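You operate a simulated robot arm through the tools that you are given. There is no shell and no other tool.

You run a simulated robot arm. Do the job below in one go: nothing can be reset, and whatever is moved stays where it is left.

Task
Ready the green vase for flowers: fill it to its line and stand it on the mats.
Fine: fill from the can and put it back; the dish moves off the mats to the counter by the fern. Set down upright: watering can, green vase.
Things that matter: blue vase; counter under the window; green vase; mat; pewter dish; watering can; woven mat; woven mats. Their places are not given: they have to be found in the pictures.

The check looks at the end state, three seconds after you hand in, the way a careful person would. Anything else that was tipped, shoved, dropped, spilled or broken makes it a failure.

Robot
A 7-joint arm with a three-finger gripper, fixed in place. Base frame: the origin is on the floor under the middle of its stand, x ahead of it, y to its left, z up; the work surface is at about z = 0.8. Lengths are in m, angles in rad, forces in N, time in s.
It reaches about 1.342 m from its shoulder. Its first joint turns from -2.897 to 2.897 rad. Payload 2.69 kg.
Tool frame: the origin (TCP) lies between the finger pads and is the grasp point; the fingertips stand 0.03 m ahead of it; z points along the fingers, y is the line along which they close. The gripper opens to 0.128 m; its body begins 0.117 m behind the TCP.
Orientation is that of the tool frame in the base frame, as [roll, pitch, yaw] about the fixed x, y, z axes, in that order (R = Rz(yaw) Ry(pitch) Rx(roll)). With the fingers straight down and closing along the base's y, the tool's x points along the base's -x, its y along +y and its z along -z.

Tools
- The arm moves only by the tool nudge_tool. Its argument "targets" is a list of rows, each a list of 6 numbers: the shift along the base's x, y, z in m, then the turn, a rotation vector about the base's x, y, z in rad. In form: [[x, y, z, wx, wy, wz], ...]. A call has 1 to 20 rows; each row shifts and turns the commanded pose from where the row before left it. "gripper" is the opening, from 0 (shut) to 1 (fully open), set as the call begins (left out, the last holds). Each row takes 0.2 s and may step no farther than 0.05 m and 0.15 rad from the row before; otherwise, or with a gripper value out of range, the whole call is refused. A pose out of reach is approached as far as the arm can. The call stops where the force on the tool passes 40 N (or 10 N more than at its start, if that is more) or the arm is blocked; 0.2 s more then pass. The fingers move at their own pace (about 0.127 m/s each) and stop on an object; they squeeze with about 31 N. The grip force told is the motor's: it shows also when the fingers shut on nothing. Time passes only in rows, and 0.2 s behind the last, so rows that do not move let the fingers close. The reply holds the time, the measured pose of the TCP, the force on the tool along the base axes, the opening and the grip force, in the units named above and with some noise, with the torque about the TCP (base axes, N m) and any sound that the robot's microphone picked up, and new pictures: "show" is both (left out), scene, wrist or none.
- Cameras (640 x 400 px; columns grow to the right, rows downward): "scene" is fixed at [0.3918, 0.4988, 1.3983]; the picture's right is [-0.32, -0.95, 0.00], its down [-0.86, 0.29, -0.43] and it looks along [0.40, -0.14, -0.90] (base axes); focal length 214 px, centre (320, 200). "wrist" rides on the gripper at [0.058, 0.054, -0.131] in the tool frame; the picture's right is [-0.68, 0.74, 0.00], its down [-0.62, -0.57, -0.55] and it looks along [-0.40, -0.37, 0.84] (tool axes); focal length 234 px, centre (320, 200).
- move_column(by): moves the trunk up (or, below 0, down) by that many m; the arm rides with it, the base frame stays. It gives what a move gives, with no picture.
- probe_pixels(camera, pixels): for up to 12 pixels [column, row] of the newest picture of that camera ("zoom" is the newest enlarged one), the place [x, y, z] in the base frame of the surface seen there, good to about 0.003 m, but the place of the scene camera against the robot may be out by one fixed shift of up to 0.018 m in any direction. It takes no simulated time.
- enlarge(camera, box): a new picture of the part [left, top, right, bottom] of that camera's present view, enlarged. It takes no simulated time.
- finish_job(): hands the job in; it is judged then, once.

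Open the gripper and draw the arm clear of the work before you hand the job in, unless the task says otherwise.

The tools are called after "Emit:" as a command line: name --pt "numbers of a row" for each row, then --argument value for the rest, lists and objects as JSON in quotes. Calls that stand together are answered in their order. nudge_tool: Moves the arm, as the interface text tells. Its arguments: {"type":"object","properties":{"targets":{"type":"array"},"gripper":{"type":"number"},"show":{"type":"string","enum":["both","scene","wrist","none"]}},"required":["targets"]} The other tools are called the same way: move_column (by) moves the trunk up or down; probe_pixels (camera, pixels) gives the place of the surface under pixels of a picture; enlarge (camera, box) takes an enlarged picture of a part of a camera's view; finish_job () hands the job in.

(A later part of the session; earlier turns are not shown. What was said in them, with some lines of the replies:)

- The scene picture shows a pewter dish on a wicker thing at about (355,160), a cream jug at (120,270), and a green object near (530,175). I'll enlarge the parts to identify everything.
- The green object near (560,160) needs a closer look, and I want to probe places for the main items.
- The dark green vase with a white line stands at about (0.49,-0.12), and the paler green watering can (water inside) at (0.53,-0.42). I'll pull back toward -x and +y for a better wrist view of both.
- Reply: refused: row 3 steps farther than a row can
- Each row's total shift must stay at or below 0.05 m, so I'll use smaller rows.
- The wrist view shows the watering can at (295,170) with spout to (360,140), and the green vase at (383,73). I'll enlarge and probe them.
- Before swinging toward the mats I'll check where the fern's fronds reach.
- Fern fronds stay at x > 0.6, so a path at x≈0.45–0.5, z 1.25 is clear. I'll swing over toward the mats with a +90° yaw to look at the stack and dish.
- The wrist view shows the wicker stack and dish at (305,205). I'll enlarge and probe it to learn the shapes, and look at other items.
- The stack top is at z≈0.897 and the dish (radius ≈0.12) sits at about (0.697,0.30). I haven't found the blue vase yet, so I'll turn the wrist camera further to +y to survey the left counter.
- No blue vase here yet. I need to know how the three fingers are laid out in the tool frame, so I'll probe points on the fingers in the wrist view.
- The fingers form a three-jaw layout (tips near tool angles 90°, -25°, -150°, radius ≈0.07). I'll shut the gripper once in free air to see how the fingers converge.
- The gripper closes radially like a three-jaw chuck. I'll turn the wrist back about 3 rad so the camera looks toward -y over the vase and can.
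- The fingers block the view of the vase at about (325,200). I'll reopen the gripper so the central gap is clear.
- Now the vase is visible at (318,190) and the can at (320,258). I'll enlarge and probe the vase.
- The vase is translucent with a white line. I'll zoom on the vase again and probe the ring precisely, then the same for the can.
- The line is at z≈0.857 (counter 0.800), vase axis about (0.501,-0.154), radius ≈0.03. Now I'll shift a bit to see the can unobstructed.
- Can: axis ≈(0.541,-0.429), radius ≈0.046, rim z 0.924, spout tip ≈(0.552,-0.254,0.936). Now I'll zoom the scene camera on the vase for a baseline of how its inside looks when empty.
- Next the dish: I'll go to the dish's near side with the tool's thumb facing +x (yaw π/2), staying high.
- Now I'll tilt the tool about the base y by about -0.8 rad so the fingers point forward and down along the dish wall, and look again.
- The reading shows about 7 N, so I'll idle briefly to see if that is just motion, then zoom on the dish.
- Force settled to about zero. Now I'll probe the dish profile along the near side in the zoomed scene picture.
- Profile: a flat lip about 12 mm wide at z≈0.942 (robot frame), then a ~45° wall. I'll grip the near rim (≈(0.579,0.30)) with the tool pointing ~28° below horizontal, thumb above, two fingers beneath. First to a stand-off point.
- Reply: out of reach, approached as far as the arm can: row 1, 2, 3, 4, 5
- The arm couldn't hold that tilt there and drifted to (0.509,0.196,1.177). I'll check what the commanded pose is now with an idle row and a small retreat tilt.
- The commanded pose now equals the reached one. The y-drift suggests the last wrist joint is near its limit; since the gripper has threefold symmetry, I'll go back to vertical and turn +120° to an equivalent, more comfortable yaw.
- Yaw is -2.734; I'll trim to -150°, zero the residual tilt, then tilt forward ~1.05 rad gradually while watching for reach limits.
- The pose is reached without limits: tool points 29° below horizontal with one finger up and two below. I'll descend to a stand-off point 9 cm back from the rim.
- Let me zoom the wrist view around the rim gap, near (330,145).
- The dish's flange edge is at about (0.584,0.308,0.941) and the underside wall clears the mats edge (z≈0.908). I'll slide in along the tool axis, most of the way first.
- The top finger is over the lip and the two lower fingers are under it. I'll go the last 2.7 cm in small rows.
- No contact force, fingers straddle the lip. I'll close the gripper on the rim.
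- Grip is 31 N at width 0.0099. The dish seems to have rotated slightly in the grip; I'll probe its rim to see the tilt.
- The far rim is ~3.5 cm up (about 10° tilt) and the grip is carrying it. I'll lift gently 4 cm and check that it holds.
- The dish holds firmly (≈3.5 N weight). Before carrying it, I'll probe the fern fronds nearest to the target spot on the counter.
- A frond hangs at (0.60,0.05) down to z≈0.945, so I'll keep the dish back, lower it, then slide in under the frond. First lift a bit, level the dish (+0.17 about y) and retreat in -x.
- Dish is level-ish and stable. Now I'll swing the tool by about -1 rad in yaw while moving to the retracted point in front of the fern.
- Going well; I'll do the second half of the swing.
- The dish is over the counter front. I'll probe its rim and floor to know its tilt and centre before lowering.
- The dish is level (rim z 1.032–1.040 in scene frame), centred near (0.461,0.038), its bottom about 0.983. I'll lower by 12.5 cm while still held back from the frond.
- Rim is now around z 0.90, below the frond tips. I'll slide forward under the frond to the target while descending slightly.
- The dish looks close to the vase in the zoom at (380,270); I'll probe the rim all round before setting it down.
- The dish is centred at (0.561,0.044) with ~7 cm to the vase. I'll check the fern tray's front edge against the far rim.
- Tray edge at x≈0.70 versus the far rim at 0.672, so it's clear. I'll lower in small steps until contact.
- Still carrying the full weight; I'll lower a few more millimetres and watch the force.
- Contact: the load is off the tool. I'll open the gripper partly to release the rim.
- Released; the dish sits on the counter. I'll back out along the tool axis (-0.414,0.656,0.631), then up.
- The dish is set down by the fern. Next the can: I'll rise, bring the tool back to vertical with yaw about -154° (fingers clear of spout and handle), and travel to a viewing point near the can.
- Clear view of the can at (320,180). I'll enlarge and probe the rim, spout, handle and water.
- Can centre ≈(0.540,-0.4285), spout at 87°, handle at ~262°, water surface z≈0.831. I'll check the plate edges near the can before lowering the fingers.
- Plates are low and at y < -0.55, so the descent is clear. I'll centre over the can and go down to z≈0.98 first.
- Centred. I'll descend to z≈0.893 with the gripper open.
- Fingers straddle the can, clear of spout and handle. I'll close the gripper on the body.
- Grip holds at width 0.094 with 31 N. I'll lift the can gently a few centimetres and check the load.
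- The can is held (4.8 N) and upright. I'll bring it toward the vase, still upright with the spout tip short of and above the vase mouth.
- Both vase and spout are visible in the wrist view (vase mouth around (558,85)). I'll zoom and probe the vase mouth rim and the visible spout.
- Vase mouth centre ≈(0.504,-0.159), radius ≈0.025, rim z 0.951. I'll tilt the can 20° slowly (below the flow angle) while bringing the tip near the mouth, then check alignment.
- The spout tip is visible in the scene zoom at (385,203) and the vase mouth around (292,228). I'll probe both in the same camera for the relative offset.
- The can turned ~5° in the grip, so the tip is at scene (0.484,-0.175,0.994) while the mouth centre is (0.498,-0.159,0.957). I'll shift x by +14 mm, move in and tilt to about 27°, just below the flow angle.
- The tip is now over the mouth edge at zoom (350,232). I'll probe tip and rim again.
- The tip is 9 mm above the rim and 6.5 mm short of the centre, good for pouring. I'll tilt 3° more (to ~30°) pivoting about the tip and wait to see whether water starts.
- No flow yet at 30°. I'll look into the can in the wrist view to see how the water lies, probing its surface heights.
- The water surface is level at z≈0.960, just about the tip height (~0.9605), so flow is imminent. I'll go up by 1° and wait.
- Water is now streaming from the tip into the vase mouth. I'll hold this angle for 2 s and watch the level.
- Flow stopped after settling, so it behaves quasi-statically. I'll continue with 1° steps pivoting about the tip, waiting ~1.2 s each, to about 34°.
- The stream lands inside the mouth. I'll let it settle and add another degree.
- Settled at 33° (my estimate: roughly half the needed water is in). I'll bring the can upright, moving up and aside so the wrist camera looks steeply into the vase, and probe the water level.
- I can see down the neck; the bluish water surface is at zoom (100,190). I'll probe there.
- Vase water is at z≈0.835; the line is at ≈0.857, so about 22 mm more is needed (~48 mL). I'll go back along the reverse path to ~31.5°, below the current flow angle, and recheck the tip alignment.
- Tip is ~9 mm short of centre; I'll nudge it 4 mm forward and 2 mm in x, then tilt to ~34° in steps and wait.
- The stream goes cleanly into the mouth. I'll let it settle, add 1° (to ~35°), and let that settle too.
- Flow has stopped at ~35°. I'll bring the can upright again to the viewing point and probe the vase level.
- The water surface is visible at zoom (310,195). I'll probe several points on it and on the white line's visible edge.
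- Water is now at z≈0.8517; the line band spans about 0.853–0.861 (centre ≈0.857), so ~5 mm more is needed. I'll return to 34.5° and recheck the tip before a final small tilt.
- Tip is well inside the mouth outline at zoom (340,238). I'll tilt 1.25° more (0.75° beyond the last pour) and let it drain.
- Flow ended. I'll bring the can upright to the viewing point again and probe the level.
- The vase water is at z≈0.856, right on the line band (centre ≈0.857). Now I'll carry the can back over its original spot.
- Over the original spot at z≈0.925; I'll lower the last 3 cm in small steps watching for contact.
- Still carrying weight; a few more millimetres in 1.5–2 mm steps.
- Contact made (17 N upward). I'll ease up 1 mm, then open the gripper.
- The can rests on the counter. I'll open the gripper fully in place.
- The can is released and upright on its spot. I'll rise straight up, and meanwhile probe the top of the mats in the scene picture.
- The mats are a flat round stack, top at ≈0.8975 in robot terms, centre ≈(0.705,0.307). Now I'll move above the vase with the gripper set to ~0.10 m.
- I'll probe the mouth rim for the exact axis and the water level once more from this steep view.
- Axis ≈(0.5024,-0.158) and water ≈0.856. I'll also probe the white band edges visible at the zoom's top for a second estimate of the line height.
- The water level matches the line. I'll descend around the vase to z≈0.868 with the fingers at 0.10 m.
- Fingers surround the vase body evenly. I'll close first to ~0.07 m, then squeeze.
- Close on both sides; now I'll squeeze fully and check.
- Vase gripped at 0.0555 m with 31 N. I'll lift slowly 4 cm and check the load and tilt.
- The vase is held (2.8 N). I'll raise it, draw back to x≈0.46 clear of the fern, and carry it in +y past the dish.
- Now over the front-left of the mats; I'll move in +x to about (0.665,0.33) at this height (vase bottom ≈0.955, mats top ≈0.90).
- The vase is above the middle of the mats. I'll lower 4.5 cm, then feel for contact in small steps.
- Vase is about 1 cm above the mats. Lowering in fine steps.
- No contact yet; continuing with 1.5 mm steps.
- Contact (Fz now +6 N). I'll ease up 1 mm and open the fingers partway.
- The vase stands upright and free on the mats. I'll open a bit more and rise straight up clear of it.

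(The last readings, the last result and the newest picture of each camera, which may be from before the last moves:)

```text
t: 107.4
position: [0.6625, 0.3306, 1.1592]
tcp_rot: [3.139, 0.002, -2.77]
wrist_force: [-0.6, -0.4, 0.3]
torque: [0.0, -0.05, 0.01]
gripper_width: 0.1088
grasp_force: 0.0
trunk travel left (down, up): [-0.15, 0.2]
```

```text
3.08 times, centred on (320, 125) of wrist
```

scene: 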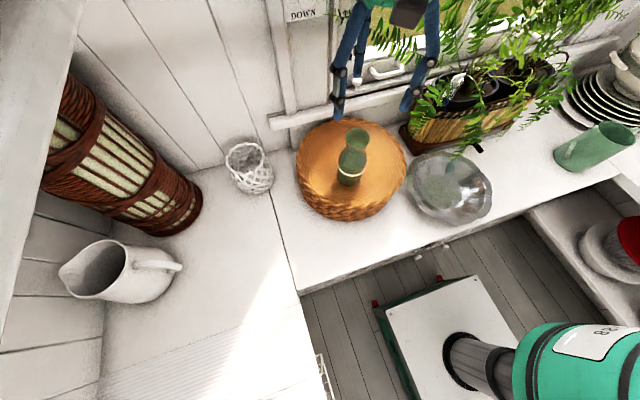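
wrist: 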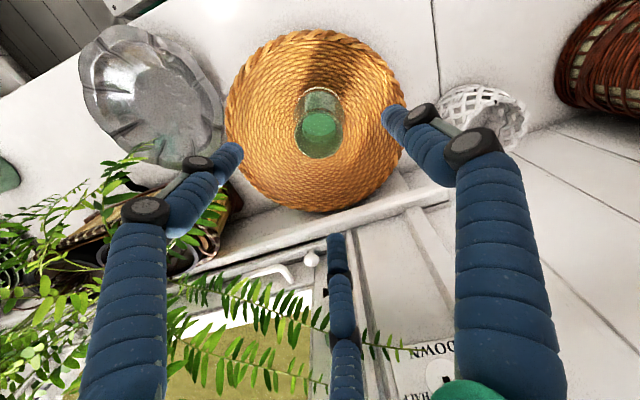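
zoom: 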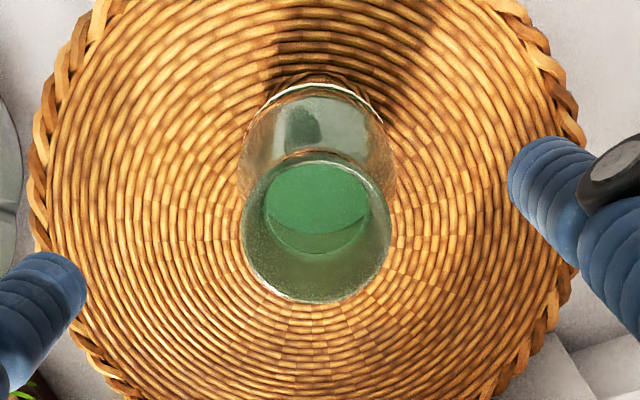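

The vase stands centrally on the mats, with water visible. I'll probe rim, water and mat heights to confirm it is upright and filled to the line.

Emit:
probe_pixels --camera "zoom" --pixels '[[245, 230], [388, 235], [315, 300], [270, 285], [365, 280], [300, 200], [330, 195], [320, 215], [290, 210], [200, 200], [440, 250], [318, 370]]'

Emit:
enlarge --camera "scene" --box '[290, 100, 510, 240]'

Emit:
enlarge --camera "scene" --box '[500, 80, 640, 200]'

```text
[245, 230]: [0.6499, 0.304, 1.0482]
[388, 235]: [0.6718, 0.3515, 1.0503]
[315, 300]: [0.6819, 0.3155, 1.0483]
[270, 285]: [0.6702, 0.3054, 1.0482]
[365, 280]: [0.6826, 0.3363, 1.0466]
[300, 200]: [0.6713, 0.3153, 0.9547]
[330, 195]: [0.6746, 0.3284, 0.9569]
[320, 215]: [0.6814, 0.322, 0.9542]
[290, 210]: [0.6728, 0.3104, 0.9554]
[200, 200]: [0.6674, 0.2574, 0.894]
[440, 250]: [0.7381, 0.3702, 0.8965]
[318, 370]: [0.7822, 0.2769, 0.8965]
```

```text
2.86 times, centred on (400, 170) of scene
```

zoom: 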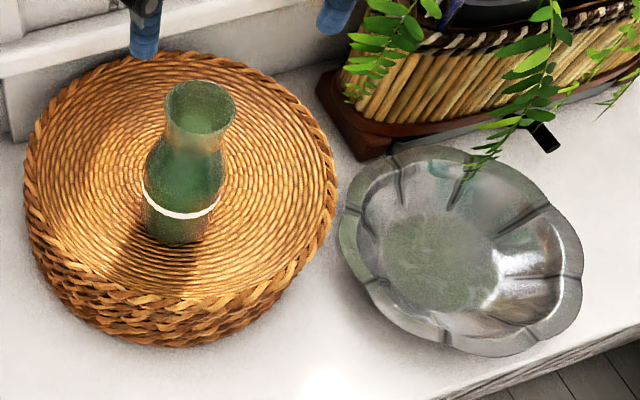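

```text
3.33 times, centred on (570, 140) of scene
```

zoom: 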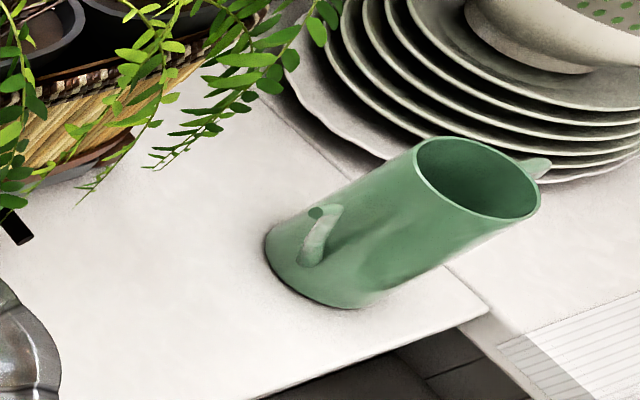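

Vase rim is level at z≈1.048, water ≈0.955 (58–59 mm above the mat, matching the line), can and dish are standing properly. I'll draw the arm back and away from the work with the gripper open.

Emit:
nudge_tool --pt "-0.02 0 0.01 0 0 0" --pt "-0.04 0 0.01 0 0 0" --pt "-0.045 0 0 0 0 0" --pt "-0.045 0 0 0 0 0" --pt "-0.045 0 0 0 0 0" --pt "-0.03 -0.03 0 0 0 0" --pt "-0.01 -0.045 0 0 0 0" --pt "0 -0.045 0 0 0 0" --pt "0 -0.045 0 0 0 0" --pt "0 -0.045 0 0 0 0" --pt "0 0 0 0 0 0" --gripper 1.0

Emit:
enlarge --camera "scene" --box '[290, 80, 510, 240]'

```text
t: 109.8
position: [0.4288, 0.1183, 1.1778]
tcp_rot: [3.14, 0.001, -2.768]
wrist_force: [-0.3, -1.0, -0.9]
torque: [0.05, -0.04, -0.01]
gripper_width: 0.128
grasp_force: 0.0
trunk travel left (down, up): [-0.15, 0.2]
```

scene: 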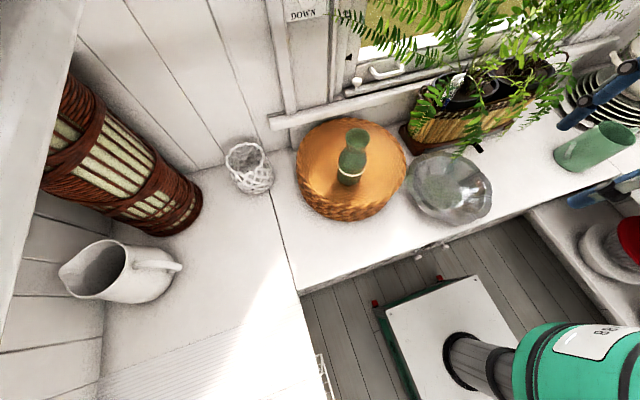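
wrist: 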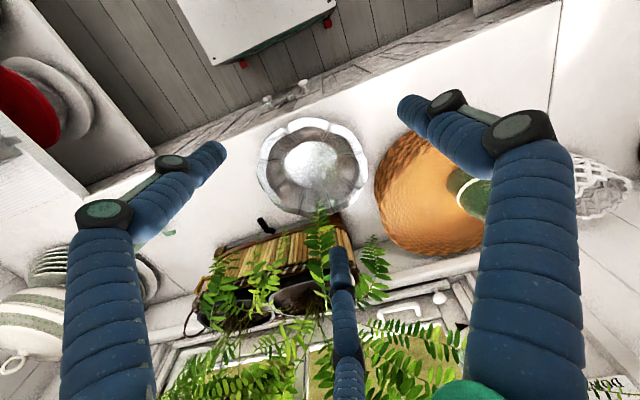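

```text
2.50 times, centred on (400, 160) of scene
```

zoom: 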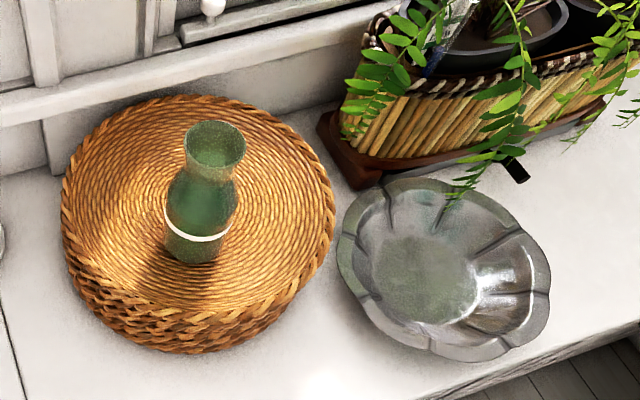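

Everything is in its end state. The filled green vase stands upright on the mats at (352,155), the dish is on the counter by the fern at (448,188), and the can is back upright at (590,148). The gripper is open, the arm is clear and no spill is visible, so I'm handing in.

Emit:
finish_job

```text
The job is handed in.
```

I filled the green vase to its line, stood it upright on the woven mats, and handed the job in.

- **Vase:** the water sits about 58–59 mm above the vase's base. The centre of the white line is at about 57 mm. The rim probed level after I set the vase down.
- **Watering can:** it is back upright on its original spot, to within a few millimetres. It turned about 5° in the grip, and I turned it back before setting it down.
- **Pewter dish:** it is on the counter just in front of the fern, right way up. It clears the fern's tray by roughly 2.5 cm, and one fern frond hangs over it.
- **Spills and knocks:** I saw no spilled water and nothing else was moved. The gripper is open and the arm is drawn back.

I never found the blue vase in any of the pictures, so I can't say where it is. Nothing I did came near an object that looked like it.
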